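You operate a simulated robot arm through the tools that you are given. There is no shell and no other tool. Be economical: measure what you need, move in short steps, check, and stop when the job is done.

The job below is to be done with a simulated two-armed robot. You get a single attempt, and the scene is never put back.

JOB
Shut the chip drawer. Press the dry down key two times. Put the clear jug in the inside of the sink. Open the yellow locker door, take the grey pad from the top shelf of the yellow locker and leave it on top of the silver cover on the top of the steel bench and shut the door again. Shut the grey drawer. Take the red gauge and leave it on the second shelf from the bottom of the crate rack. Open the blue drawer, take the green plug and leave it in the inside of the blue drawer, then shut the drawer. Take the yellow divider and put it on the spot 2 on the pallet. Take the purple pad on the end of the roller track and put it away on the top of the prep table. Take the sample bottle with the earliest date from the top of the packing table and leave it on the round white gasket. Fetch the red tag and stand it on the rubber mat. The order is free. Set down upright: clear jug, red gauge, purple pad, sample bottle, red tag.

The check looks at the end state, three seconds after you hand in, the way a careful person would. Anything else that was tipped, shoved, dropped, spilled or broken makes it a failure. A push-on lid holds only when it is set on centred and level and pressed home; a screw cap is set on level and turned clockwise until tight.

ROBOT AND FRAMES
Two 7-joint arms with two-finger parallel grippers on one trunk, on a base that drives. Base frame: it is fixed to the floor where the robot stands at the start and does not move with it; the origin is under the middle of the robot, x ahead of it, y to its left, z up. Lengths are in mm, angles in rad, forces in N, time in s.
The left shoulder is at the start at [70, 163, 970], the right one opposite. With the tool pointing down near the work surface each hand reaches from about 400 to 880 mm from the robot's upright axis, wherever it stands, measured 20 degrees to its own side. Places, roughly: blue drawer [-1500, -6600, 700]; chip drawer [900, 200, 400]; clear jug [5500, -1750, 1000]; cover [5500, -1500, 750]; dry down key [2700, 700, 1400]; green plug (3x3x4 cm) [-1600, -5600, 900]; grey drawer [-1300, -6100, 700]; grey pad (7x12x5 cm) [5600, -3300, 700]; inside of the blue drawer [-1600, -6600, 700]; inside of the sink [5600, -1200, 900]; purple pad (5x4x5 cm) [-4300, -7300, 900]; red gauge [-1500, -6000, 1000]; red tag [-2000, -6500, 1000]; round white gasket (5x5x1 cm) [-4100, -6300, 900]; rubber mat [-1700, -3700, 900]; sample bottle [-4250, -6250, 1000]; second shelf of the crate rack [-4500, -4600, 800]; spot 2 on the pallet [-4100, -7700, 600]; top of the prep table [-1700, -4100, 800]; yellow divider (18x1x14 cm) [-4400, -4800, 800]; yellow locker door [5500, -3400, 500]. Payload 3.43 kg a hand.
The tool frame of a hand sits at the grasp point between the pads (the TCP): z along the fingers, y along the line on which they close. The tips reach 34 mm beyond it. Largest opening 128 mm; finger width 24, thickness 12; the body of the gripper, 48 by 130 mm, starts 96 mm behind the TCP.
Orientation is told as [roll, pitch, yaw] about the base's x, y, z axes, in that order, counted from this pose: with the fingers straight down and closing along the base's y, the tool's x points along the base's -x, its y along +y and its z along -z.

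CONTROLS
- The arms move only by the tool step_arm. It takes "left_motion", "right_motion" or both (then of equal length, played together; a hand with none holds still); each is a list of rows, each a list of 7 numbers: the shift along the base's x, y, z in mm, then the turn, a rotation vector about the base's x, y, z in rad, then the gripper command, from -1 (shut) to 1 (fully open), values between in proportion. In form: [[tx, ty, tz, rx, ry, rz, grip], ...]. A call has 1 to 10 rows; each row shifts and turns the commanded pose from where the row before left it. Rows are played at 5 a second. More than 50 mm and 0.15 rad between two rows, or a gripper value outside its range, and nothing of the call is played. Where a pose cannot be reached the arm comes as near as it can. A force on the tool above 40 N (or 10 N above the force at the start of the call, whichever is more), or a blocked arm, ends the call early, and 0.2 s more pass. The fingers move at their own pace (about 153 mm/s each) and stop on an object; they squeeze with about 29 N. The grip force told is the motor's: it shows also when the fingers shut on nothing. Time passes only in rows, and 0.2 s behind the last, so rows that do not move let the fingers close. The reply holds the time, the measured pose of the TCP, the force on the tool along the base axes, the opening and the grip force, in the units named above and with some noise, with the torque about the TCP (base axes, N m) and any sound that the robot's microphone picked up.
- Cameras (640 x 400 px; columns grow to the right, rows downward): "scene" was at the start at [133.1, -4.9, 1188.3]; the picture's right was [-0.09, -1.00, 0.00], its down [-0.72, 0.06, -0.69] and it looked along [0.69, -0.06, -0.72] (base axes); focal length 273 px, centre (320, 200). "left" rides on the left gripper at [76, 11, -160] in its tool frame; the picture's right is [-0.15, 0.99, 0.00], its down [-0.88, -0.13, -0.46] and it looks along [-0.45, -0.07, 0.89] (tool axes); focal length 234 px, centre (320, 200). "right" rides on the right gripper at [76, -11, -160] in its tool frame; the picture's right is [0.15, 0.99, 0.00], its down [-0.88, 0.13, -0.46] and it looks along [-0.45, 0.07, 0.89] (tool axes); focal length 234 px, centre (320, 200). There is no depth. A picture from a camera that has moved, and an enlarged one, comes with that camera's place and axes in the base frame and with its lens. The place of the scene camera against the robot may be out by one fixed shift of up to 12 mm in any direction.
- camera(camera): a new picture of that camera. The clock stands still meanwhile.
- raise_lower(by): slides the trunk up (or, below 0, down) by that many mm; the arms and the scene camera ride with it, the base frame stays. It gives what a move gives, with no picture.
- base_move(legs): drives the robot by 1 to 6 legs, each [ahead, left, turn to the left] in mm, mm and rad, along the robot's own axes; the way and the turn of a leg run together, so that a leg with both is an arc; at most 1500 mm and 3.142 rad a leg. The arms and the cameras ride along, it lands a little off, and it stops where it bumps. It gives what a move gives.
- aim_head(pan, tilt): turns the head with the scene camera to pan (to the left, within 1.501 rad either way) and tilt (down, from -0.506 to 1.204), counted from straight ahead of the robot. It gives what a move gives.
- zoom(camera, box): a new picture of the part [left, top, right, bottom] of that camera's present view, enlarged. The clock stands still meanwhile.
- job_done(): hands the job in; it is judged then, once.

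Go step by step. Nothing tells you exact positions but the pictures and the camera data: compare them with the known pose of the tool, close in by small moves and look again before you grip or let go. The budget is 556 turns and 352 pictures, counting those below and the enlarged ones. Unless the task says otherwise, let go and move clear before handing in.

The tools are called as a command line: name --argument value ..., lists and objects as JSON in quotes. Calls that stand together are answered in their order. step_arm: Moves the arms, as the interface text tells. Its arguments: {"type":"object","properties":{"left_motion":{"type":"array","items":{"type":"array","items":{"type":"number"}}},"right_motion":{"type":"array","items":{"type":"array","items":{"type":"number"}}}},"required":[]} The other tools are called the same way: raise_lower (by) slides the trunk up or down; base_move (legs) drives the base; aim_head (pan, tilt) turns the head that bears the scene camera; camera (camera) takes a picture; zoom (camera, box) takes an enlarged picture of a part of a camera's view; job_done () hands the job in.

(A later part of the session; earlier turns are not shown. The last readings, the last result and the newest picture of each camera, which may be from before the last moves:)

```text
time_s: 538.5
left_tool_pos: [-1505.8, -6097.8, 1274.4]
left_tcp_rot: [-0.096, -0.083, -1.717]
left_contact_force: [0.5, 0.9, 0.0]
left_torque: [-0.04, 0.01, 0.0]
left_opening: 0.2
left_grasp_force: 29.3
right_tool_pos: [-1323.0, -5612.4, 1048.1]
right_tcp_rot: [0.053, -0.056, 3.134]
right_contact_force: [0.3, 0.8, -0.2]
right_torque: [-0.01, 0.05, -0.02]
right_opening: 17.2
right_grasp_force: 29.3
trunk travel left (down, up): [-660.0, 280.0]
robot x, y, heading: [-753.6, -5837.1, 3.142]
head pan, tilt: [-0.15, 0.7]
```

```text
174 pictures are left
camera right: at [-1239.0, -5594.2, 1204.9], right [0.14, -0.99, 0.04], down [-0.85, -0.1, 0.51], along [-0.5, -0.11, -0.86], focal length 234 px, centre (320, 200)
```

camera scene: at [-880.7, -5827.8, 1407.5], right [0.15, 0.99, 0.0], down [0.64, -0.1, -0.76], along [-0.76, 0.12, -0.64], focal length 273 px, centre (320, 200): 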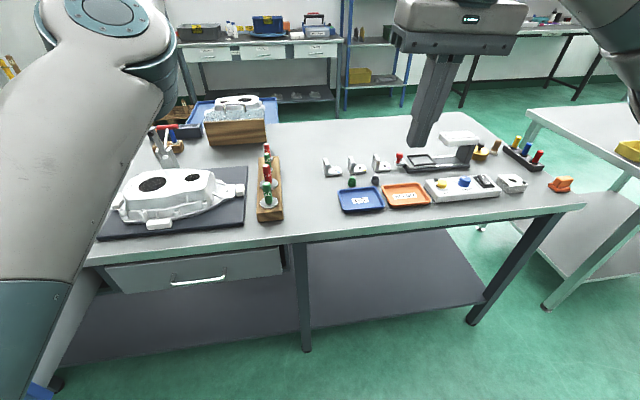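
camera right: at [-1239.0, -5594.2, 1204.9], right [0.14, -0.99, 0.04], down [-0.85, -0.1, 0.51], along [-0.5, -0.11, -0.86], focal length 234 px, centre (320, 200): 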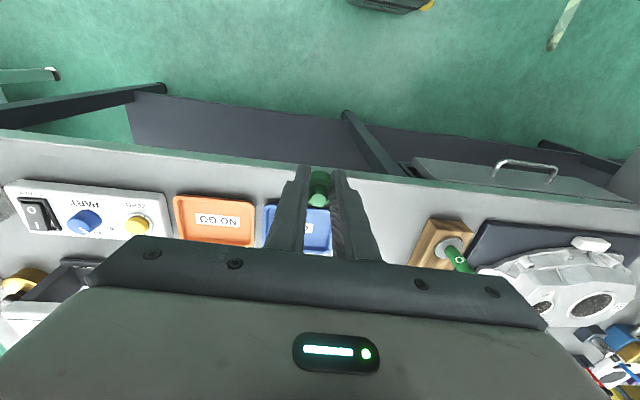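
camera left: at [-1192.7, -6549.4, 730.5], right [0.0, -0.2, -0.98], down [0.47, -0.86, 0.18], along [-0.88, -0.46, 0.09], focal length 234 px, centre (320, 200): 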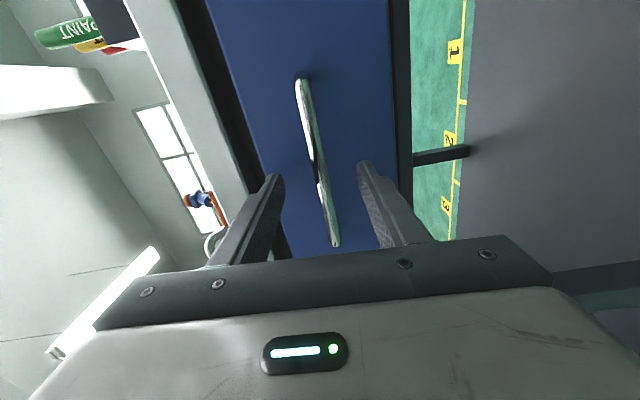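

Plug held. Retracting the left hand a bit and moving over to the open blue drawer.

step_arm --left_motion '[[45, 0, 10, 0, 0, 0, -1], [45, 0, 10, 0, 0, 0, -1], [45, 0, 10, 0, 0, 0, -1], [45, 0, 10, 0, 0, 0, -1]]'

base_move --legs '[[-80, 0, 0], [0, 1000, 0]]'

aim_head --pan -0.2 --tilt 0.85

camera --camera "scene"

camera --camera "right"

```text
time_s: 539.5
left_tool_pos: [-1460.8, -6105.3, 1285.4]
left_tcp_rot: [-0.096, -0.084, -1.718]
left_contact_force: [0.1, 0.4, 0.7]
left_torque: [-0.01, 0.0, 0.04]
left_opening: 0.0
left_grasp_force: 29.1
left hand out of reach, approached as far as the arm can: row 1, 2, 3, 4
right_tool_pos: [-1322.5, -5613.8, 1048.6]
right_tcp_rot: [0.052, -0.054, 3.136]
right_contact_force: [0.3, -0.3, -0.2]
right_torque: [0.0, 0.06, 0.01]
right_opening: 17.0
right_grasp_force: 29.1
trunk travel left (down, up): [-660.0, 280.0]
robot x, y, heading: [-751.9, -5838.1, 3.145]
head pan, tilt: [-0.15, 0.7]
```

```text
time_s: 545.3
left_tool_pos: [-1391.7, -7093.2, 1283.9]
left_tcp_rot: [-0.096, -0.082, -1.726]
left_contact_force: [0.0, -0.1, 0.6]
left_torque: [0.01, 0.0, -0.01]
left_opening: 0.0
left_grasp_force: 28.2
right_tool_pos: [-1248.7, -6603.9, 1050.3]
right_tcp_rot: [0.053, -0.054, 3.129]
right_contact_force: [0.0, 0.4, -0.1]
right_torque: [-0.03, 0.04, 0.0]
right_opening: 17.0
right_grasp_force: 29.0
trunk travel left (down, up): [-660.0, 280.0]
robot x, y, heading: [-676.7, -6837.1, 3.134]
head pan, tilt: [-0.15, 0.7]
```

```text
time_s: 546.0
left_tool_pos: [-1391.5, -7096.1, 1283.2]
left_tcp_rot: [-0.097, -0.083, -1.727]
left_contact_force: [1.0, 0.2, -1.1]
left_torque: [0.03, 0.0, -0.01]
left_opening: 0.0
left_grasp_force: 29.0
right_tool_pos: [-1249.0, -6605.0, 1048.7]
right_tcp_rot: [0.054, -0.054, 3.127]
right_contact_force: [0.4, 0.3, 0.3]
right_torque: [0.0, 0.0, 0.01]
right_opening: 17.1
right_grasp_force: 29.2
trunk travel left (down, up): [-660.0, 280.0]
robot x, y, heading: [-677.7, -6837.0, 3.13]
head pan, tilt: [-0.201, 0.85]
```

```text
173 pictures are left
camera scene: at [-800.9, -6819.9, 1395.2], right [0.21, 0.98, 0.0], down [0.73, -0.16, -0.66], along [-0.65, 0.14, -0.75], focal length 273 px, centre (320, 200)
```

scene: 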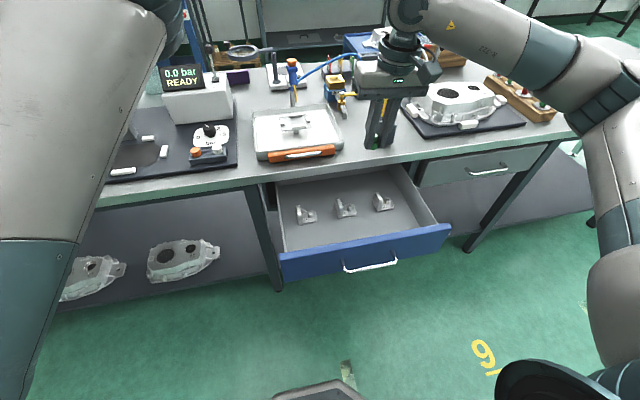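

```text
172 pictures are left
camera right: at [-1165.5, -6586.2, 1204.6], right [0.13, -0.99, 0.04], down [-0.86, -0.09, 0.51], along [-0.5, -0.11, -0.86], focal length 234 px, centre (320, 200)
```

right: 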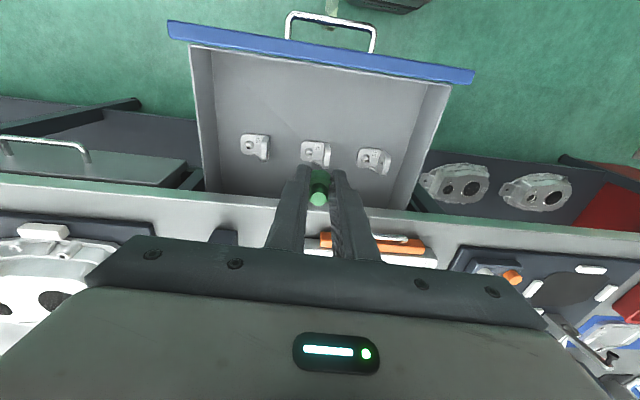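

The drawer holds three brackets; I'll set the plug in the free front part, at about (-1237,-6628).

raise_lower --by -150

step_arm --right_motion '[[6, -12, -30, 0, 0, 0, -1], [6, -12, -30, 0, 0, 0, -1], [0, 0, -35, 0, 0, 0, -1], [0, 0, -30, 0, 0, 0, -1]]'

camera --camera "right"

```text
time_s: 547.8
left_tool_pos: [-1390.9, -7095.6, 1134.1]
left_tcp_rot: [-0.096, -0.082, -1.726]
left_contact_force: [0.4, -0.7, -0.5]
left_torque: [0.01, 0.01, 0.0]
left_opening: 0.0
left_grasp_force: 29.4
right_tool_pos: [-1248.2, -6604.3, 898.0]
right_tcp_rot: [0.054, -0.053, 3.126]
right_contact_force: [0.0, 1.3, 0.9]
right_torque: [-0.02, 0.02, 0.01]
right_opening: 21.9
right_grasp_force: 28.8
trunk travel left (down, up): [-510.0, 430.0]
robot x, y, heading: [-674.4, -6837.2, 3.129]
head pan, tilt: [-0.201, 0.85]
```

```text
time_s: 548.8
left_tool_pos: [-1389.8, -7094.7, 1133.2]
left_tcp_rot: [-0.094, -0.083, -1.728]
left_contact_force: [-1.4, 0.3, 0.4]
left_torque: [0.01, -0.03, -0.03]
left_opening: 0.0
left_grasp_force: 29.5
right_tool_pos: [-1237.6, -6629.3, 772.4]
right_tcp_rot: [0.052, -0.052, 3.129]
right_contact_force: [-0.2, 0.6, 0.1]
right_torque: [0.02, 0.03, 0.04]
right_opening: 22.3
right_grasp_force: 28.5
trunk travel left (down, up): [-510.0, 430.0]
robot x, y, heading: [-679.2, -6837.5, 3.135]
head pan, tilt: [-0.201, 0.85]
```

```text
171 pictures are left
camera right: at [-1153.8, -6609.9, 929.7], right [0.13, -0.99, 0.04], down [-0.86, -0.09, 0.51], along [-0.5, -0.11, -0.86], focal length 234 px, centre (320, 200)
```

right: 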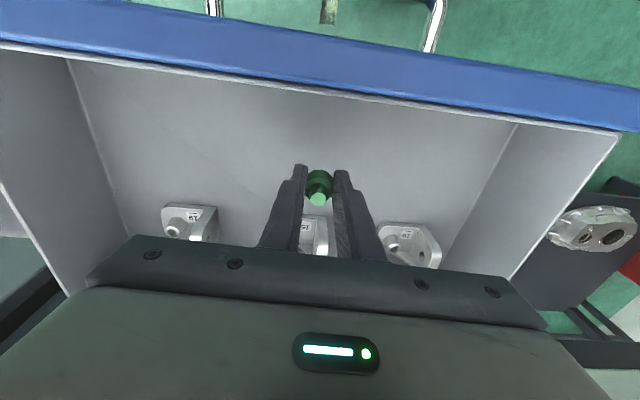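

step_arm --right_motion '[[0, 0, -18, 0, 0, 0, -1], [0, 0, -8, 0, 0, 0, -1], [0, 0, -4, 0, 0, 0, -1], [0, 0, -4, 0, 0, 0, -1], [0, 0, -4, 0, 0, 0, -1], [0, 0, -4, 0, 0, 0, -1], [0, 0, -4, 0, 0, 0, -1]]'

```text
time_s: 550.4
left_tool_pos: [-1391.6, -7094.8, 1134.4]
left_tcp_rot: [-0.096, -0.083, -1.726]
left_contact_force: [-0.5, -0.1, -0.7]
left_torque: [0.01, -0.01, -0.01]
left_opening: 0.0
left_grasp_force: 29.1
right_tool_pos: [-1237.1, -6628.4, 727.5]
right_tcp_rot: [0.051, -0.056, 3.128]
right_contact_force: [0.1, -0.1, -0.3]
right_torque: [0.02, -0.01, 0.01]
right_opening: 22.3
right_grasp_force: 28.9
trunk travel left (down, up): [-510.0, 430.0]
robot x, y, heading: [-675.3, -6837.1, 3.131]
head pan, tilt: [-0.201, 0.85]
```

step_arm --right_motion '[[0, 0, -4, 0, 0, 0, -1], [0, 0, -4, 0, 0, 0, -1], [0, 0, -4, 0, 0, 0, -1], [0, 0, -4, 0, 0, 0, -1], [0, 0, -4, 0, 0, 0, -1], [0, 0, -4, 0, 0, 0, -1]]'

camera --camera "right"

```text
time_s: 551.1
left_tool_pos: [-1390.7, -7095.7, 1134.1]
left_tcp_rot: [-0.096, -0.081, -1.728]
left_contact_force: [-0.3, 0.1, -0.6]
left_torque: [0.01, -0.02, -0.03]
left_opening: 0.0
left_grasp_force: 29.2
right_tool_pos: [-1240.6, -6628.6, 725.0]
right_tcp_rot: [0.056, -0.068, 3.126]
right_contact_force: [0.3, 0.6, 22.5]
right_torque: [0.31, -0.17, -0.01]
right_opening: 22.4
right_grasp_force: 29.0
trunk travel left (down, up): [-510.0, 430.0]
robot x, y, heading: [-678.3, -6837.9, 3.129]
head pan, tilt: [-0.201, 0.85]
stopped in row 3 (right hand): the force on the tool passed its limit (the readings are from after the stop); the commanded pose is now the measured one
```

```text
170 pictures are left
camera right: at [-1154.7, -6609.7, 879.5], right [0.13, -0.99, 0.05], down [-0.85, -0.09, 0.52], along [-0.51, -0.11, -0.85], focal length 234 px, centre (320, 200)
```

right: 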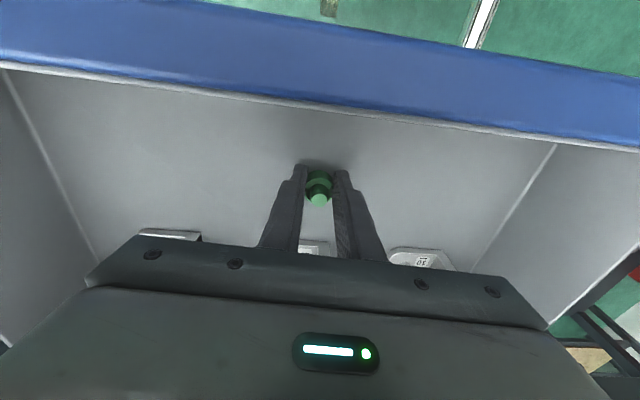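

Contact with the drawer floor. Releasing and lifting straight out.

step_arm --right_motion '[[0, 0, 2, 0, 0, 0, -0.2], [0, 0, 0, 0, 0, 0, -0.1], [0, 0, 0, 0, 0, 0, -0.1], [0, 0, 20, 0, 0, 0, -0.1], [0, 0, 40, 0, 0, 0, -0.1], [0, 0, 45, 0, 0, 0, -0.1], [0, 0, 45, 0, 0, 0, -0.1], [0, 0, 45, 0, 0, 0, -0.1], [0, 0, 45, 0, 0, 0, -0.1], [0, 0, 40, 0, 0, 0, -0.1]]'

camera --camera "right"

```text
time_s: 553.3
left_tool_pos: [-1390.2, -7095.9, 1134.7]
left_tcp_rot: [-0.096, -0.083, -1.726]
left_contact_force: [0.7, -0.5, -0.5]
left_torque: [0.0, -0.01, -0.02]
left_opening: 0.0
left_grasp_force: 28.9
right_tool_pos: [-1239.2, -6629.4, 1002.6]
right_tcp_rot: [0.053, -0.063, 3.127]
right_contact_force: [0.7, -0.4, -0.7]
right_torque: [0.02, 0.0, -0.02]
right_opening: 57.6
right_grasp_force: 0.0
trunk travel left (down, up): [-510.0, 430.0]
robot x, y, heading: [-677.3, -6844.5, 3.133]
head pan, tilt: [-0.201, 0.85]
```

```text
169 pictures are left
camera right: at [-1153.9, -6610.1, 1159.3], right [0.13, -0.99, 0.04], down [-0.85, -0.09, 0.52], along [-0.51, -0.11, -0.86], focal length 234 px, centre (320, 200)
```

right: 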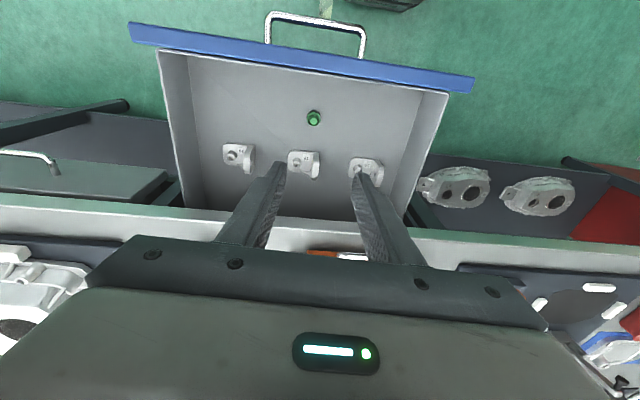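

The plug stands in the drawer. Backing off, tilting the right fist forward, and pushing the drawer shut.

base_move --legs '[[-330, 0, 0]]'

raise_lower --by -150

step_arm --right_motion '[[-10, 0, -16, 0, 0.12, 0, -1], [-10, 0, -16, 0, 0.12, 0, -1], [-10, 0, -16, 0, 0.12, 0, -1], [-10, 0, -16, 0, 0.12, 0, -1], [-10, 0, -16, 0, 0.12, 0, -1], [-10, 0, -16, 0, 0.12, 0, -1]]'

camera --camera "scene"

```text
time_s: 555.5
left_tool_pos: [-1056.7, -7097.5, 1134.5]
left_tcp_rot: [-0.096, -0.081, -1.728]
left_contact_force: [0.7, -0.1, 0.0]
left_torque: [0.0, 0.04, 0.0]
left_opening: 0.0
left_grasp_force: 28.5
right_tool_pos: [-904.7, -6631.6, 1003.1]
right_tcp_rot: [0.055, -0.061, 3.126]
right_contact_force: [0.2, 0.3, -0.3]
right_torque: [0.01, 0.0, -0.01]
right_opening: 57.6
right_grasp_force: 0.0
trunk travel left (down, up): [-510.0, 430.0]
robot x, y, heading: [-343.2, -6842.2, 3.128]
head pan, tilt: [-0.201, 0.85]
```

```text
time_s: 557.3
left_tool_pos: [-1057.4, -7098.4, 983.7]
left_tcp_rot: [-0.098, -0.081, -1.728]
left_contact_force: [-0.1, -1.2, 0.3]
left_torque: [0.01, 0.0, 0.02]
left_opening: 0.0
left_grasp_force: 29.3
right_tool_pos: [-905.0, -6632.9, 853.4]
right_tcp_rot: [0.053, -0.061, 3.127]
right_contact_force: [0.6, -0.4, 0.4]
right_torque: [-0.02, -0.01, 0.01]
right_opening: 57.7
right_grasp_force: 0.0
trunk travel left (down, up): [-360.0, 580.0]
robot x, y, heading: [-345.0, -6845.6, 3.13]
head pan, tilt: [-0.201, 0.85]
```

```text
time_s: 558.7
left_tool_pos: [-1056.6, -7097.5, 983.8]
left_tcp_rot: [-0.093, -0.084, -1.728]
left_contact_force: [0.3, 0.2, 0.4]
left_torque: [-0.02, 0.0, 0.0]
left_opening: 0.0
left_grasp_force: 28.9
right_tool_pos: [-965.3, -6631.4, 757.2]
right_tcp_rot: [0.069, -0.785, 3.118]
right_contact_force: [-0.6, 0.2, 1.1]
right_torque: [0.03, 0.0, 0.01]
right_opening: 0.0
right_grasp_force: 28.7
trunk travel left (down, up): [-360.0, 580.0]
robot x, y, heading: [-345.0, -6842.7, 3.131]
head pan, tilt: [-0.201, 0.85]
```

```text
168 pictures are left
camera scene: at [-466.9, -6823.2, 1095.2], right [0.21, 0.98, 0.0], down [0.73, -0.16, -0.66], along [-0.64, 0.14, -0.75], focal length 273 px, centre (320, 200)
```

scene: 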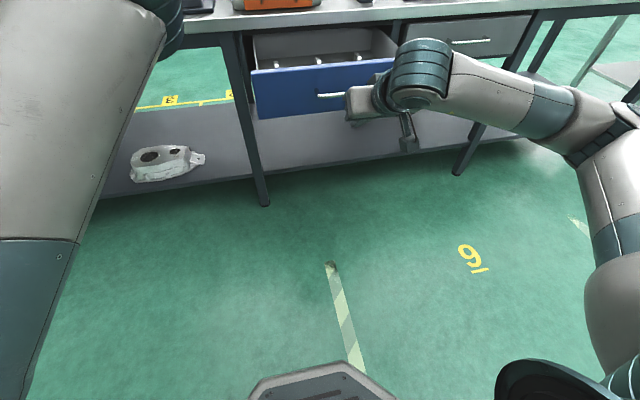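

step_arm --left_motion '[[0, 0, 45, 0, 0, 0, -1], [0, 0, 45, 0, 0, 0, -1], [0, 0, 45, 0, 0, 0, -1]]'

base_move --legs '[[420, 0, 0]]'

camera --camera "scene"

```text
time_s: 559.5
left_tool_pos: [-1056.4, -7097.9, 1095.8]
left_tcp_rot: [-0.097, -0.081, -1.726]
left_contact_force: [0.2, 0.7, 0.7]
left_torque: [-0.02, -0.03, -0.02]
left_opening: 0.1
left_grasp_force: 29.2
left hand out of reach, approached as far as the arm can: row 3
right_tool_pos: [-965.6, -6630.9, 756.3]
right_tcp_rot: [0.07, -0.782, 3.118]
right_contact_force: [0.6, 0.7, 0.0]
right_torque: [-0.01, -0.01, 0.01]
right_opening: 0.0
right_grasp_force: 28.9
trunk travel left (down, up): [-360.0, 580.0]
robot x, y, heading: [-342.1, -6840.3, 3.131]
head pan, tilt: [-0.201, 0.85]
```

```text
time_s: 561.7
left_tool_pos: [-1420.0, -7093.9, 1095.0]
left_tcp_rot: [-0.094, -0.082, -1.727]
left_contact_force: [-0.4, -0.5, -0.8]
left_torque: [0.02, 0.0, -0.01]
left_opening: 0.2
left_grasp_force: 29.3
right_tool_pos: [-1324.3, -6629.2, 756.2]
right_tcp_rot: [0.065, -0.772, 3.134]
right_contact_force: [1.3, 0.0, -0.9]
right_torque: [0.02, 0.13, -0.06]
right_opening: 0.0
right_grasp_force: 29.1
trunk travel left (down, up): [-360.0, 580.0]
robot x, y, heading: [-706.2, -6838.4, 3.131]
head pan, tilt: [-0.201, 0.85]
stopped in leg 1: the force on the tool passed its limit (the readings are from after the stop); the commanded pose is now the measured one
```

```text
167 pictures are left
camera scene: at [-831.0, -6819.4, 1095.2], right [0.21, 0.98, 0.0], down [0.73, -0.16, -0.66], along [-0.64, 0.14, -0.75], focal length 273 px, centre (320, 200)
```

scene: 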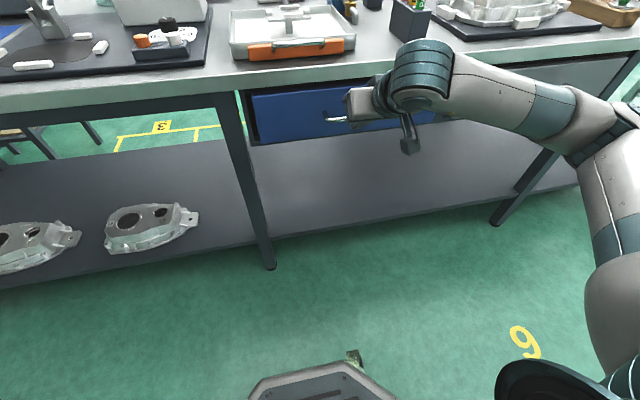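

The blue drawer is shut. Next the red gauge: backing off, turning the right hand vertical again, raising, and moving over to the gauge block.

base_move --legs '[[-200, 0, 0.01]]'

step_arm --right_motion '[[0, 0, 16, 0, -0.12, 0, 0], [0, 0, 16, 0, -0.12, 0, 0], [0, 0, 16, 0, -0.12, 0, 0], [0, 0, 16, 0, -0.12, 0, 0], [0, 0, 16, 0, -0.12, 0, 0], [0, 0, 16, 0, -0.12, 0, 0]]'

raise_lower --by 330

base_move --legs '[[0, -735, 0], [300, 0, 0]]'

camera --camera "right"

camera --camera "scene"

```text
time_s: 563.3
left_tool_pos: [-1215.8, -7100.5, 1097.3]
left_tcp_rot: [-0.096, -0.083, -1.719]
left_contact_force: [-0.2, 0.1, -0.3]
left_torque: [0.01, 0.03, 0.0]
left_opening: 0.2
left_grasp_force: 28.6
right_tool_pos: [-1123.5, -6636.0, 756.7]
right_tcp_rot: [0.062, -0.774, 3.139]
right_contact_force: [-0.1, 0.2, 0.2]
right_torque: [0.0, 0.01, -0.02]
right_opening: 0.0
right_grasp_force: 29.3
trunk travel left (down, up): [-360.0, 580.0]
robot x, y, heading: [-503.9, -6840.3, 3.135]
head pan, tilt: [-0.201, 0.85]
```

```text
time_s: 564.7
left_tool_pos: [-1216.4, -7102.0, 1095.8]
left_tcp_rot: [-0.094, -0.082, -1.718]
left_contact_force: [-0.4, 0.3, -0.5]
left_torque: [0.01, 0.01, -0.03]
left_opening: 0.1
left_grasp_force: 28.6
right_tool_pos: [-1123.8, -6636.7, 850.3]
right_tcp_rot: [0.063, -0.048, 3.142]
right_contact_force: [0.3, -0.2, -0.2]
right_torque: [0.03, -0.02, 0.01]
right_opening: 64.3
right_grasp_force: 0.1
trunk travel left (down, up): [-360.0, 580.0]
robot x, y, heading: [-504.9, -6841.8, 3.136]
head pan, tilt: [-0.201, 0.85]
```

```text
time_s: 568.0
left_tool_pos: [-1216.5, -7101.5, 1426.3]
left_tcp_rot: [-0.097, -0.082, -1.718]
left_contact_force: [0.1, 0.6, 0.7]
left_torque: [-0.02, 0.0, 0.01]
left_opening: 0.1
left_grasp_force: 28.9
right_tool_pos: [-1124.8, -6637.3, 1181.8]
right_tcp_rot: [0.063, -0.05, 3.141]
right_contact_force: [-1.1, -0.1, 0.8]
right_torque: [0.05, 0.0, -0.01]
right_opening: 63.7
right_grasp_force: 0.1
trunk travel left (down, up): [-690.0, 250.0]
robot x, y, heading: [-504.7, -6841.8, 3.14]
head pan, tilt: [-0.201, 0.85]
```

```text
time_s: 573.6
left_tool_pos: [-1512.0, -6364.3, 1425.9]
left_tcp_rot: [-0.094, -0.084, -1.716]
left_contact_force: [0.1, 0.0, 1.1]
left_torque: [0.02, 0.0, 0.0]
left_opening: 0.0
left_grasp_force: 29.5
right_tool_pos: [-1421.2, -5898.5, 1182.7]
right_tcp_rot: [0.062, -0.054, -3.141]
right_contact_force: [-0.6, -0.8, 0.2]
right_torque: [-0.01, 0.04, -0.02]
right_opening: 64.2
right_grasp_force: 0.0
trunk travel left (down, up): [-690.0, 250.0]
robot x, y, heading: [-801.2, -6101.6, 3.145]
head pan, tilt: [-0.201, 0.85]
```

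```text
166 pictures are left
camera right: at [-1338.1, -5876.5, 1337.9], right [0.15, -0.99, 0.05], down [-0.85, -0.1, 0.51], along [-0.5, -0.12, -0.86], focal length 234 px, centre (320, 200)
```

right: 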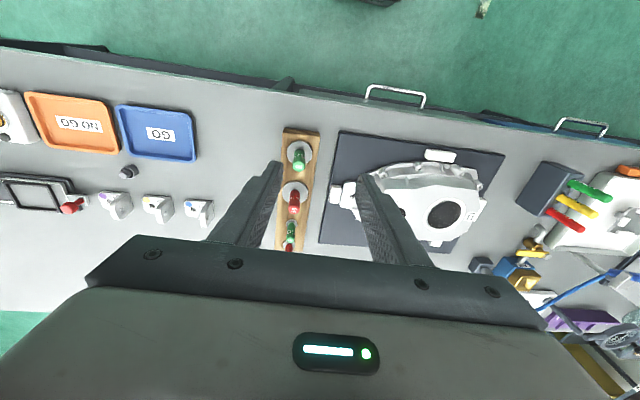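

```text
165 pictures are left
camera scene: at [-925.5, -6082.8, 1425.4], right [0.2, 0.98, 0.0], down [0.74, -0.15, -0.66], along [-0.65, 0.13, -0.75], focal length 273 px, centre (320, 200)
```

scene: 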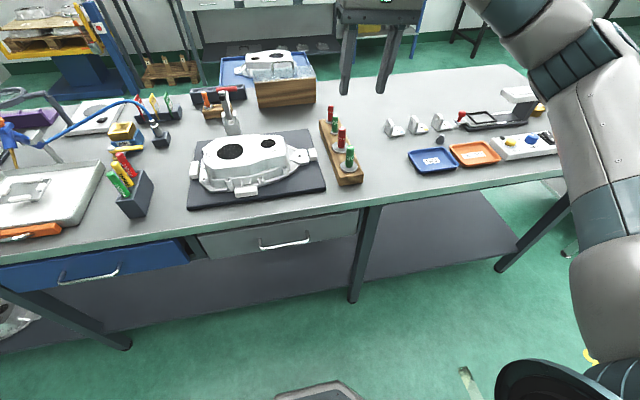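

The big red gauge is at about (-1585,-5880). Moving over it.

step_arm --right_motion '[[-41, 5, -25, 0, 0, 0, 0], [-41, 5, -25, 0, 0, 0, 0], [-41, 4, -25, 0, 0, 0, 0], [-41, 4, -25, 0, 0, 0, 0], [0, 0, 0, 0, 0, 0, 0]]'

camera --camera "right"

```text
time_s: 574.8
left_tool_pos: [-1512.5, -6363.8, 1425.3]
left_tcp_rot: [-0.095, -0.083, -1.715]
left_contact_force: [0.2, -0.1, -0.1]
left_torque: [0.0, 0.01, 0.02]
left_opening: 0.1
left_grasp_force: 28.9
right_tool_pos: [-1585.6, -5878.9, 1081.3]
right_tcp_rot: [0.062, -0.053, -3.139]
right_contact_force: [-0.1, 0.4, -0.5]
right_torque: [-0.01, 0.02, 0.0]
right_opening: 64.1
right_grasp_force: 0.0
trunk travel left (down, up): [-690.0, 250.0]
robot x, y, heading: [-800.0, -6097.1, 3.141]
head pan, tilt: [-0.201, 0.85]
```

```text
164 pictures are left
camera right: at [-1501.7, -5857.2, 1237.5], right [0.15, -0.99, 0.05], down [-0.85, -0.1, 0.51], along [-0.5, -0.12, -0.86], focal length 234 px, centre (320, 200)
```

right: 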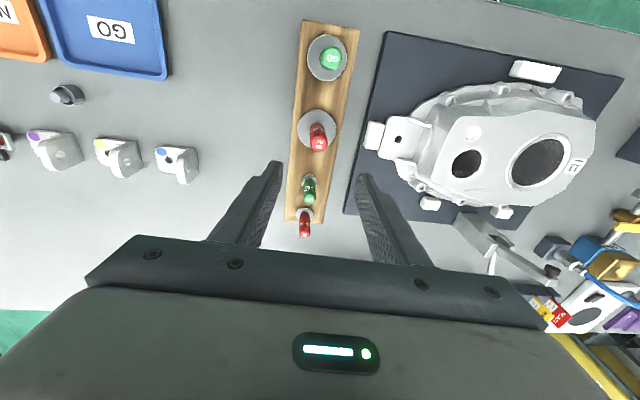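

step_arm --right_motion '[[2, -2, -40, 0, 0, 0, -0.3], [0, 0, -40, 0, 0, 0, -0.3], [0, 0, -30, 0, 0, 0, -0.3], [0, 0, -20, 0, 0, 0, -0.3]]'

camera --camera "right"

zoom --camera "scene" --box '[270, 60, 410, 200]'

```text
time_s: 575.8
left_tool_pos: [-1513.7, -6363.1, 1425.7]
left_tcp_rot: [-0.096, -0.083, -1.716]
left_contact_force: [-1.2, -0.3, 0.4]
left_torque: [0.0, -0.02, -0.01]
left_opening: 0.1
left_grasp_force: 28.7
right_tool_pos: [-1584.4, -5880.7, 948.6]
right_tcp_rot: [0.062, -0.051, -3.141]
right_contact_force: [-0.6, -0.2, 0.7]
right_torque: [0.0, 0.01, 0.02]
right_opening: 45.0
right_grasp_force: 0.1
trunk travel left (down, up): [-690.0, 250.0]
robot x, y, heading: [-803.5, -6098.0, 3.142]
head pan, tilt: [-0.201, 0.85]
```

```text
163 pictures are left
camera right: at [-1501.3, -5859.7, 1105.5], right [0.15, -0.99, 0.05], down [-0.86, -0.1, 0.51], along [-0.5, -0.12, -0.86], focal length 234 px, centre (320, 200)
```

right: 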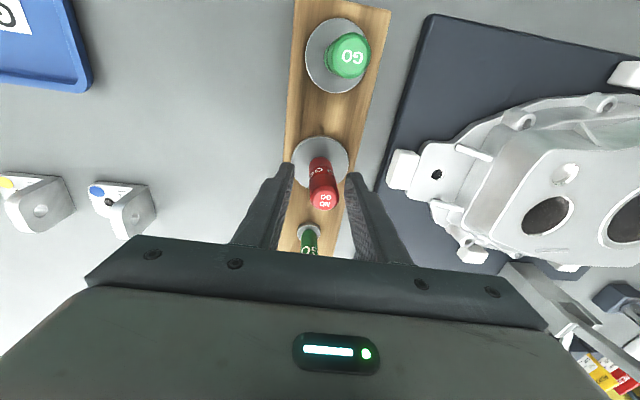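

```text
2.86 times, centred on (340, 130) of scene
camera zoom: at [-927.3, -6082.4, 1425.2], right [0.2, 0.98, 0.0], down [0.74, -0.15, -0.66], along [-0.65, 0.13, -0.75], focal length 780 px, centre (263, 400)
```

zoom: 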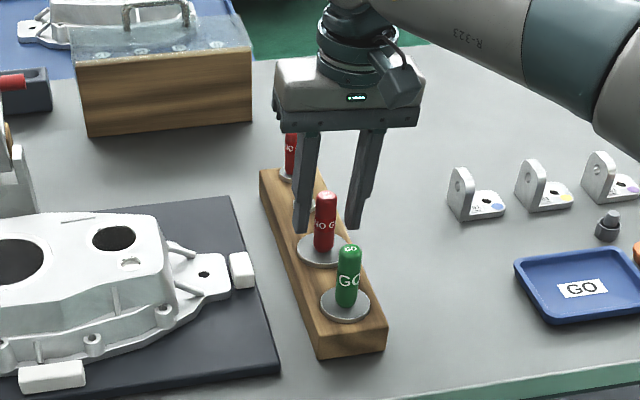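

Fingers flank the handle. Closing and lifting slowly.

step_arm --right_motion '[[0, -1, -2, 0, 0, 0, -0.3], [0, 0, 0, 0, 0, 0, -1], [0, 0, 0, 0, 0, 0, -1], [0, 0, 0, 0, 0, 0, -1]]'

step_arm --right_motion '[[0, 0, 10, 0, 0, 0, -1], [0, 0, 15, 0, 0, 0, -1], [0, 0, 20, 0, 0, 0, -1], [0, 0, 30, 0, 0, 0, -1], [0, 0, 30, 0, 0, 0, -1], [0, 0, 30, 0, 0, 0, -1]]'

zoom --camera "scene" --box '[250, 20, 430, 200]'

```text
time_s: 576.8
left_tool_pos: [-1512.3, -6363.3, 1425.8]
left_tcp_rot: [-0.096, -0.081, -1.714]
left_contact_force: [-1.5, -1.3, 0.4]
left_torque: [-0.01, 0.0, 0.03]
left_opening: 0.0
left_grasp_force: 29.1
right_tool_pos: [-1583.1, -5881.5, 949.8]
right_tcp_rot: [0.064, -0.054, 3.142]
right_contact_force: [-2.9, 5.5, 8.6]
right_torque: [0.82, 0.3, -0.03]
right_opening: 21.4
right_grasp_force: 28.8
trunk travel left (down, up): [-690.0, 250.0]
robot x, y, heading: [-803.1, -6099.5, 3.143]
head pan, tilt: [-0.201, 0.85]
```

```text
time_s: 578.2
left_tool_pos: [-1512.3, -6364.4, 1426.4]
left_tcp_rot: [-0.095, -0.083, -1.716]
left_contact_force: [-0.4, 0.2, 0.1]
left_torque: [0.04, 0.01, 0.01]
left_opening: 0.1
left_grasp_force: 29.2
right_tool_pos: [-1583.3, -5884.4, 1084.9]
right_tcp_rot: [0.063, -0.051, -3.143]
right_contact_force: [-0.4, 0.1, -1.9]
right_torque: [0.03, 0.01, -0.02]
right_opening: 21.0
right_grasp_force: 29.3
trunk travel left (down, up): [-690.0, 250.0]
robot x, y, heading: [-803.6, -6102.5, 3.14]
head pan, tilt: [-0.201, 0.85]
```

```text
2.22 times, centred on (340, 110) of scene
camera zoom: at [-926.4, -6083.3, 1425.2], right [0.2, 0.98, 0.0], down [0.74, -0.15, -0.66], along [-0.65, 0.13, -0.75], focal length 607 px, centre (276, 400)
```

zoom: 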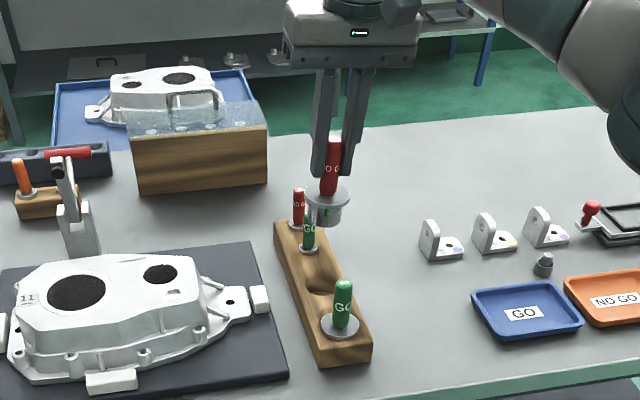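

The gauge has a short flat plug below its disc, so it can stand upright. While here I'll look at the red tag's place at the back of the bench.

zoom --camera "scene" --box '[80, 60, 260, 170]'

```text
3.56 times, centred on (170, 115) of scene
camera zoom: at [-926.4, -6083.3, 1425.2], right [0.2, 0.98, 0.0], down [0.74, -0.15, -0.66], along [-0.65, 0.13, -0.75], focal length 971 px, centre (853, 502)
```

zoom: 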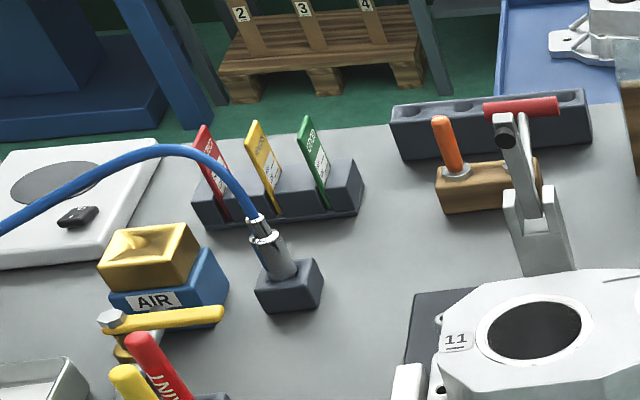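

The red tag is the first card in the slotted holder near the bench's back edge; I'll take it from behind. First carrying the gauge north around the tables.

step_arm --right_motion '[[40, 0, 15, 0, 0, 0, -1], [45, 0, 15, 0, 0, 0, -1], [45, 0, 15, 0, 0, 0, -1], [45, 0, 10, 0, 0, 0, -1], [45, 0, 10, 0, 0, 0, -1], [45, 0, 0, 0, 0, 0, -1], [30, 0, 0, 0, 0, 0, -1]]'

base_move --legs '[[-150, 0, 0], [0, 0, -1.57], [1500, 0, 0], [1500, 0, 0], [400, 0, 0]]'

aim_head --pan 1.0 --tilt 0.4

camera --camera "scene"

```text
time_s: 579.8
left_tool_pos: [-1513.2, -6364.2, 1425.6]
left_tcp_rot: [-0.096, -0.081, -1.716]
left_contact_force: [-0.5, -0.4, 0.6]
left_torque: [0.03, 0.0, -0.01]
left_opening: 0.0
left_grasp_force: 29.1
right_tool_pos: [-1288.6, -5882.9, 1150.1]
right_tcp_rot: [0.063, -0.052, -3.142]
right_contact_force: [-0.3, 0.1, -1.3]
right_torque: [0.05, -0.01, -0.01]
right_opening: 21.1
right_grasp_force: 29.0
trunk travel left (down, up): [-690.0, 250.0]
robot x, y, heading: [-803.4, -6098.1, 3.143]
head pan, tilt: [-0.201, 0.85]
```

```text
time_s: 601.1
left_tool_pos: [-951.0, -2003.8, 1426.0]
left_tcp_rot: [-0.096, -0.082, 3.004]
left_contact_force: [0.8, -0.1, 0.3]
left_torque: [0.04, 0.01, -0.02]
left_opening: 0.2
left_grasp_force: 28.9
right_tool_pos: [-466.6, -2222.8, 1150.8]
right_tcp_rot: [0.064, -0.054, 1.581]
right_contact_force: [0.2, 0.1, -1.7]
right_torque: [0.02, -0.03, -0.01]
right_opening: 20.8
right_grasp_force: 29.2
trunk travel left (down, up): [-690.0, 250.0]
robot x, y, heading: [-681.6, -2712.6, 1.583]
head pan, tilt: [-0.201, 0.85]
```

```text
time_s: 602.5
left_tool_pos: [-951.3, -2002.2, 1425.6]
left_tcp_rot: [-0.096, -0.081, 3.005]
left_contact_force: [-0.3, -1.1, -0.6]
left_torque: [-0.02, -0.03, -0.03]
left_opening: 0.0
left_grasp_force: 29.1
right_tool_pos: [-467.0, -2222.3, 1149.0]
right_tcp_rot: [0.063, -0.052, 1.58]
right_contact_force: [-0.1, -0.1, -1.1]
right_torque: [-0.02, -0.04, -0.02]
right_opening: 20.9
right_grasp_force: 29.3
trunk travel left (down, up): [-690.0, 250.0]
robot x, y, heading: [-680.8, -2711.9, 1.579]
head pan, tilt: [1.0, 0.4]
```

```text
159 pictures are left
camera scene: at [-756.4, -2608.4, 1464.3], right [0.53, 0.85, 0.0], down [0.33, -0.21, -0.92], along [-0.78, 0.49, -0.39], focal length 273 px, centre (320, 200)
```

scene: 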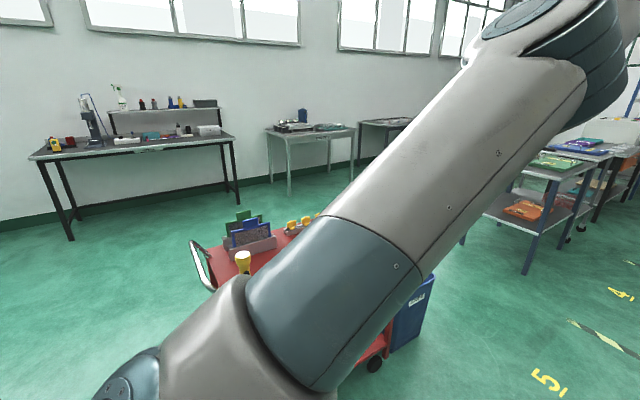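

The red cart ends near y≈-2560; the gap to the west must be just south of it. Moving to y≈-2950 and facing west to look.

base_move --legs '[[-230, 0, 0], [0, 0, 1.565]]'

aim_head --pan 0.15 --tilt 0.45

camera --camera "scene"

```text
time_s: 608.1
left_tool_pos: [-1389.5, -3207.6, 1425.4]
left_tcp_rot: [-0.097, -0.082, -1.714]
left_contact_force: [-1.1, 0.2, 0.1]
left_torque: [-0.02, -0.02, 0.0]
left_opening: 0.1
left_grasp_force: 28.7
right_tool_pos: [-1166.8, -2726.7, 1150.3]
right_tcp_rot: [0.063, -0.053, -3.139]
right_contact_force: [0.1, 1.1, -2.0]
right_torque: [0.0, 0.01, -0.01]
right_opening: 20.7
right_grasp_force: 29.0
trunk travel left (down, up): [-690.0, 250.0]
robot x, y, heading: [-678.2, -2945.8, -3.143]
head pan, tilt: [1.0, 0.4]
```

```text
time_s: 609.2
left_tool_pos: [-1389.3, -3208.7, 1425.5]
left_tcp_rot: [-0.095, -0.082, -1.717]
left_contact_force: [0.7, -0.2, 0.1]
left_torque: [-0.02, -0.02, -0.04]
left_opening: 0.1
left_grasp_force: 29.5
right_tool_pos: [-1166.0, -2727.2, 1150.4]
right_tcp_rot: [0.062, -0.052, -3.14]
right_contact_force: [0.1, -0.4, -1.7]
right_torque: [0.0, 0.04, 0.01]
right_opening: 20.6
right_grasp_force: 29.2
trunk travel left (down, up): [-690.0, 250.0]
robot x, y, heading: [-677.2, -2941.7, -3.139]
head pan, tilt: [0.15, 0.45]
```

```text
158 pictures are left
camera scene: at [-817.1, -2954.9, 1459.6], right [-0.15, 0.99, 0.0], down [0.43, 0.07, -0.9], along [-0.89, -0.14, -0.44], focal length 273 px, centre (320, 200)
```

scene: 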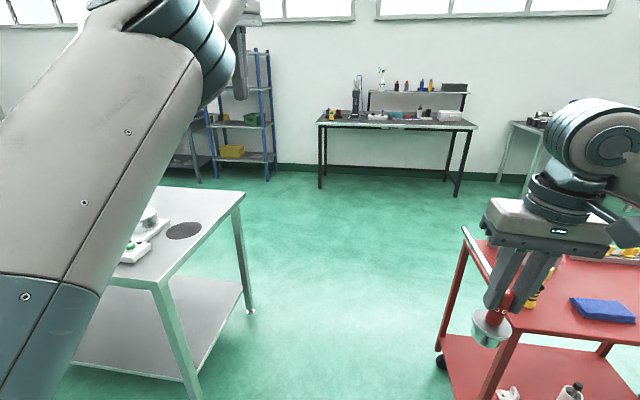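

The passage (y -3570 to -2450) is clear; the rubber mat is the dark disc on the left table, near (-1672,-3647), and the crate rack stands at x≈-4250, y -4215..-5060. Driving through to it.

base_move --legs '[[1200, 65, 0], [1200, 0, 0], [300, 1450, 0]]'

aim_head --pan 0.1 --tilt 0.5

camera --camera "scene"

```text
time_s: 628.0
left_tool_pos: [-4111.9, -4709.3, 1426.2]
left_tcp_rot: [-0.094, -0.081, -1.734]
left_contact_force: [-0.1, 0.7, 0.1]
left_torque: [-0.03, 0.01, 0.03]
left_opening: 0.0
left_grasp_force: 28.7
right_tool_pos: [-3880.0, -4233.0, 1150.1]
right_tcp_rot: [0.063, -0.052, 3.127]
right_contact_force: [0.1, 0.3, -1.8]
right_torque: [-0.01, -0.02, 0.02]
right_opening: 20.8
right_grasp_force: 28.8
trunk travel left (down, up): [-690.0, 250.0]
robot x, y, heading: [-3394.6, -4461.7, 3.126]
head pan, tilt: [0.15, 0.45]
```

```text
time_s: 628.6
left_tool_pos: [-4112.2, -4710.0, 1426.1]
left_tcp_rot: [-0.095, -0.082, -1.733]
left_contact_force: [-0.6, 0.3, 0.4]
left_torque: [0.01, -0.02, -0.02]
left_opening: 0.1
left_grasp_force: 28.9
right_tool_pos: [-3878.8, -4232.6, 1150.3]
right_tcp_rot: [0.062, -0.05, 3.125]
right_contact_force: [0.2, 2.1, -1.7]
right_torque: [0.05, 0.02, -0.02]
right_opening: 20.6
right_grasp_force: 28.6
trunk travel left (down, up): [-690.0, 250.0]
robot x, y, heading: [-3396.0, -4461.0, 3.125]
head pan, tilt: [0.099, 0.499]
```

```text
157 pictures are left
camera scene: at [-3534.7, -4463.1, 1455.2], right [-0.08, 1.0, 0.0], down [0.48, 0.04, -0.88], along [-0.88, -0.07, -0.48], focal length 273 px, centre (320, 200)
```

scene: 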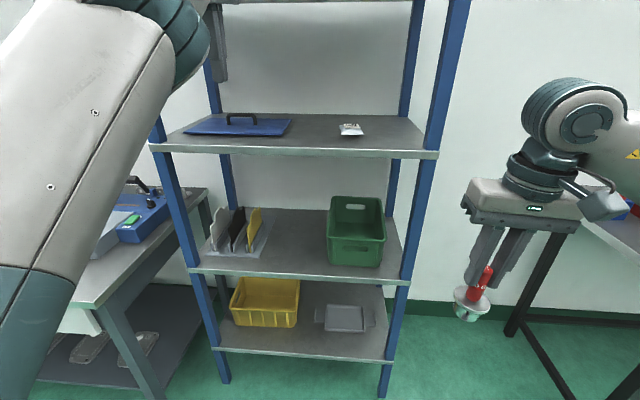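

The second shelf (with green crate and dividers) is at z≈745. I'll first tuck the left arm, then line up the gauge with the free spot near (-4310,-4600).

step_arm --left_motion '[[20, 0, 0, 0, 0, -0.14, -1], [20, 0, 0, 0, 0, -0.14, -1], [20, 0, 0, 0, 0, -0.14, -1], [20, 0, 0, 0, 0, -0.14, -1], [20, 0, 0, 0, 0, -0.14, -1], [20, 0, 0, 0, 0, -0.14, -1], [20, 0, 0, 0, 0, -0.14, -1], [20, 0, 0, 0, 0, -0.14, -1], [20, 0, 0, 0, 0, -0.14, -1], [20, 0, 0, 0, 0, -0.14, -1]]'

step_arm --left_motion '[[20, 0, -30, 0, 0, 0, -1], [20, 0, -30, 0, 0, 0, -1], [20, 0, -30, 0, 0, 0, -1], [0, 0, -30, 0, 0, 0, -1]]'

base_move --legs '[[150, 370, 0.015]]'

camera --camera "scene"

```text
time_s: 629.8
left_tool_pos: [-4059.7, -4733.5, 1303.2]
left_tcp_rot: [0.057, 0.072, -2.313]
left_contact_force: [-0.4, -1.0, -0.5]
left_torque: [-0.03, -0.05, -0.01]
left_opening: 0.0
left_grasp_force: 28.9
right_tool_pos: [-3882.2, -4232.8, 1147.9]
right_tcp_rot: [0.064, -0.047, 3.125]
right_contact_force: [-0.6, -0.3, -2.0]
right_torque: [0.0, -0.05, -0.01]
right_opening: 20.8
right_grasp_force: 29.2
trunk travel left (down, up): [-690.0, 250.0]
robot x, y, heading: [-3394.1, -4461.3, 3.122]
head pan, tilt: [0.099, 0.499]
stopped in row 5 (left hand): the arm was blocked; the commanded pose is now the measured one
```

```text
time_s: 630.4
left_tool_pos: [-4015.4, -4750.1, 1149.6]
left_tcp_rot: [0.186, 0.192, -2.266]
left_contact_force: [0.1, 0.3, -0.3]
left_torque: [-0.01, 0.0, 0.0]
left_opening: 0.0
left_grasp_force: 29.2
right_tool_pos: [-3880.1, -4232.7, 1148.1]
right_tcp_rot: [0.061, -0.05, 3.125]
right_contact_force: [0.4, 0.1, -1.9]
right_torque: [0.01, 0.01, -0.03]
right_opening: 20.6
right_grasp_force: 28.8
trunk travel left (down, up): [-690.0, 250.0]
robot x, y, heading: [-3396.3, -4457.7, 3.122]
head pan, tilt: [0.099, 0.499]
stopped in row 3 (left hand): the arm was blocked; the commanded pose is now the measured one
```

```text
time_s: 632.9
left_tool_pos: [-4162.2, -5123.3, 1151.3]
left_tcp_rot: [0.184, 0.192, -2.251]
left_contact_force: [-0.6, 0.0, 0.3]
left_torque: [0.03, -0.01, -0.01]
left_opening: 0.0
left_grasp_force: 28.6
right_tool_pos: [-4035.0, -4604.7, 1150.3]
right_tcp_rot: [0.062, -0.053, 3.14]
right_contact_force: [0.3, -0.3, -1.9]
right_torque: [-0.01, -0.05, 0.02]
right_opening: 20.7
right_grasp_force: 28.7
trunk travel left (down, up): [-690.0, 250.0]
robot x, y, heading: [-3550.6, -4820.4, 3.136]
head pan, tilt: [0.099, 0.499]
```

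```text
156 pictures are left
camera scene: at [-3687.0, -4829.4, 1455.2], right [-0.1, 1.0, 0.0], down [0.48, 0.05, -0.88], along [-0.87, -0.08, -0.48], focal length 273 px, centre (320, 200)
```

scene: 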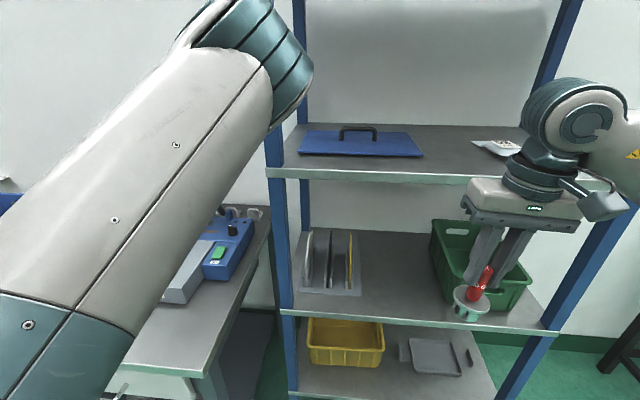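

The left arm is in an awkward posture. I'll try swinging its hand outward and back before going in.

step_arm --left_motion '[[20, -25, 10, 0, 0, 0, -1], [25, -25, 10, 0, 0, 0, -1], [25, -25, 10, 0, 0, 0, -1], [25, -20, 10, 0, 0, 0, -1], [25, -10, 10, 0, 0, -0.1, -1], [25, 0, 10, 0, 0, -0.1, -1], [25, 0, 10, 0, 0, -0.1, -1]]'

camera --camera "left"

```text
time_s: 634.6
left_tool_pos: [-3983.0, -5241.3, 1152.1]
left_tcp_rot: [0.278, 0.347, -2.492]
left_contact_force: [-0.3, -0.2, 0.5]
left_torque: [0.0, 0.0, 0.02]
left_opening: 0.0
left_grasp_force: 28.8
right_tool_pos: [-4036.6, -4605.6, 1148.5]
right_tcp_rot: [0.062, -0.05, 3.14]
right_contact_force: [-0.6, -0.2, 0.0]
right_torque: [-0.01, -0.04, 0.0]
right_opening: 20.8
right_grasp_force: 28.8
trunk travel left (down, up): [-690.0, 250.0]
robot x, y, heading: [-3549.7, -4820.8, 3.14]
head pan, tilt: [0.099, 0.499]
stopped in row 7 (left hand): the arm was blocked; the commanded pose is now the measured one
```

```text
155 pictures are left
camera left: at [-3988.6, -5202.9, 1327.2], right [0.39, -0.9, 0.21], down [-0.92, -0.38, 0.08], along [0.01, -0.22, -0.98], focal length 234 px, centre (320, 200)
```

left: 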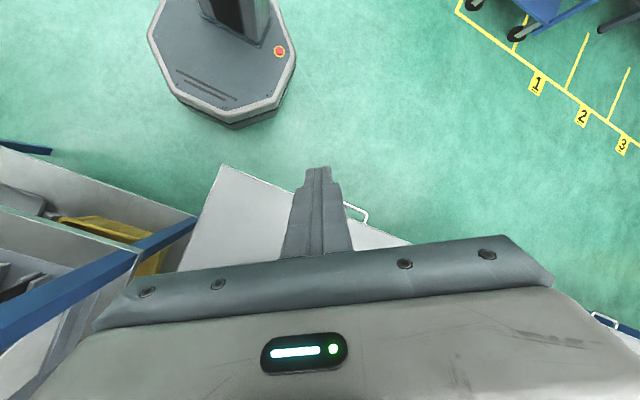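

Left arm is tucked enough. Lowering and approaching the shelf.

raise_lower --by -150

base_move --legs '[[100, 0, 0]]'

step_arm --right_motion '[[0, 0, -40, 0, 0, 0, -1], [0, 0, -40, 0, 0, 0, -1], [0, 0, -35, 0, 0, 0, -1]]'

camera --camera "scene"

camera --camera "right"

```text
time_s: 636.3
left_tool_pos: [-3982.6, -5240.6, 1002.6]
left_tcp_rot: [0.275, 0.343, -2.492]
left_contact_force: [0.5, 0.9, 0.3]
left_torque: [0.02, 0.01, -0.02]
left_opening: 0.0
left_grasp_force: 29.0
right_tool_pos: [-4036.0, -4604.7, 1000.5]
right_tcp_rot: [0.063, -0.052, 3.139]
right_contact_force: [0.8, -0.1, -0.8]
right_torque: [-0.02, 0.04, 0.0]
right_opening: 20.7
right_grasp_force: 28.8
trunk travel left (down, up): [-540.0, 400.0]
robot x, y, heading: [-3548.7, -4823.0, 3.14]
head pan, tilt: [0.099, 0.499]
```

```text
time_s: 637.5
left_tool_pos: [-4081.8, -5240.9, 1003.0]
left_tcp_rot: [0.278, 0.343, -2.494]
left_contact_force: [0.6, 0.8, -0.3]
left_torque: [0.0, -0.05, 0.01]
left_opening: 0.0
left_grasp_force: 29.0
right_tool_pos: [-4135.1, -4605.0, 999.8]
right_tcp_rot: [0.062, -0.052, 3.142]
right_contact_force: [-0.5, -0.7, -2.0]
right_torque: [-0.01, -0.02, 0.02]
right_opening: 20.7
right_grasp_force: 28.9
trunk travel left (down, up): [-540.0, 400.0]
robot x, y, heading: [-3647.8, -4820.6, 3.143]
head pan, tilt: [0.099, 0.499]
```

```text
time_s: 638.3
left_tool_pos: [-4080.3, -5240.4, 1002.7]
left_tcp_rot: [0.277, 0.344, -2.493]
left_contact_force: [-0.8, -0.6, 0.5]
left_torque: [-0.01, -0.02, -0.02]
left_opening: 0.0
left_grasp_force: 29.1
right_tool_pos: [-4134.7, -4603.0, 885.3]
right_tcp_rot: [0.062, -0.053, 3.141]
right_contact_force: [0.3, -0.6, -1.3]
right_torque: [-0.01, 0.01, -0.01]
right_opening: 20.4
right_grasp_force: 29.3
trunk travel left (down, up): [-540.0, 400.0]
robot x, y, heading: [-3651.7, -4824.7, 3.139]
head pan, tilt: [0.099, 0.499]
```

```text
154 pictures are left
camera scene: at [-3786.3, -4829.2, 1305.3], right [-0.1, 1.0, 0.0], down [0.48, 0.05, -0.88], along [-0.87, -0.09, -0.48], focal length 273 px, centre (320, 200)
```

scene: 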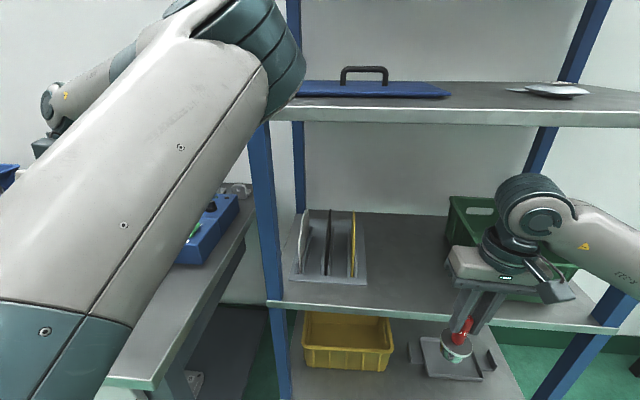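

```text
153 pictures are left
camera right: at [-4051.1, -4582.0, 1041.2], right [0.15, -0.99, 0.05], down [-0.85, -0.1, 0.51], along [-0.5, -0.12, -0.86], focal length 234 px, centre (320, 200)
```

right: 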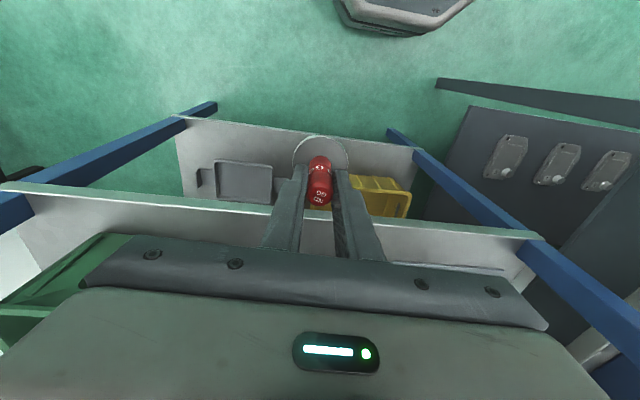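

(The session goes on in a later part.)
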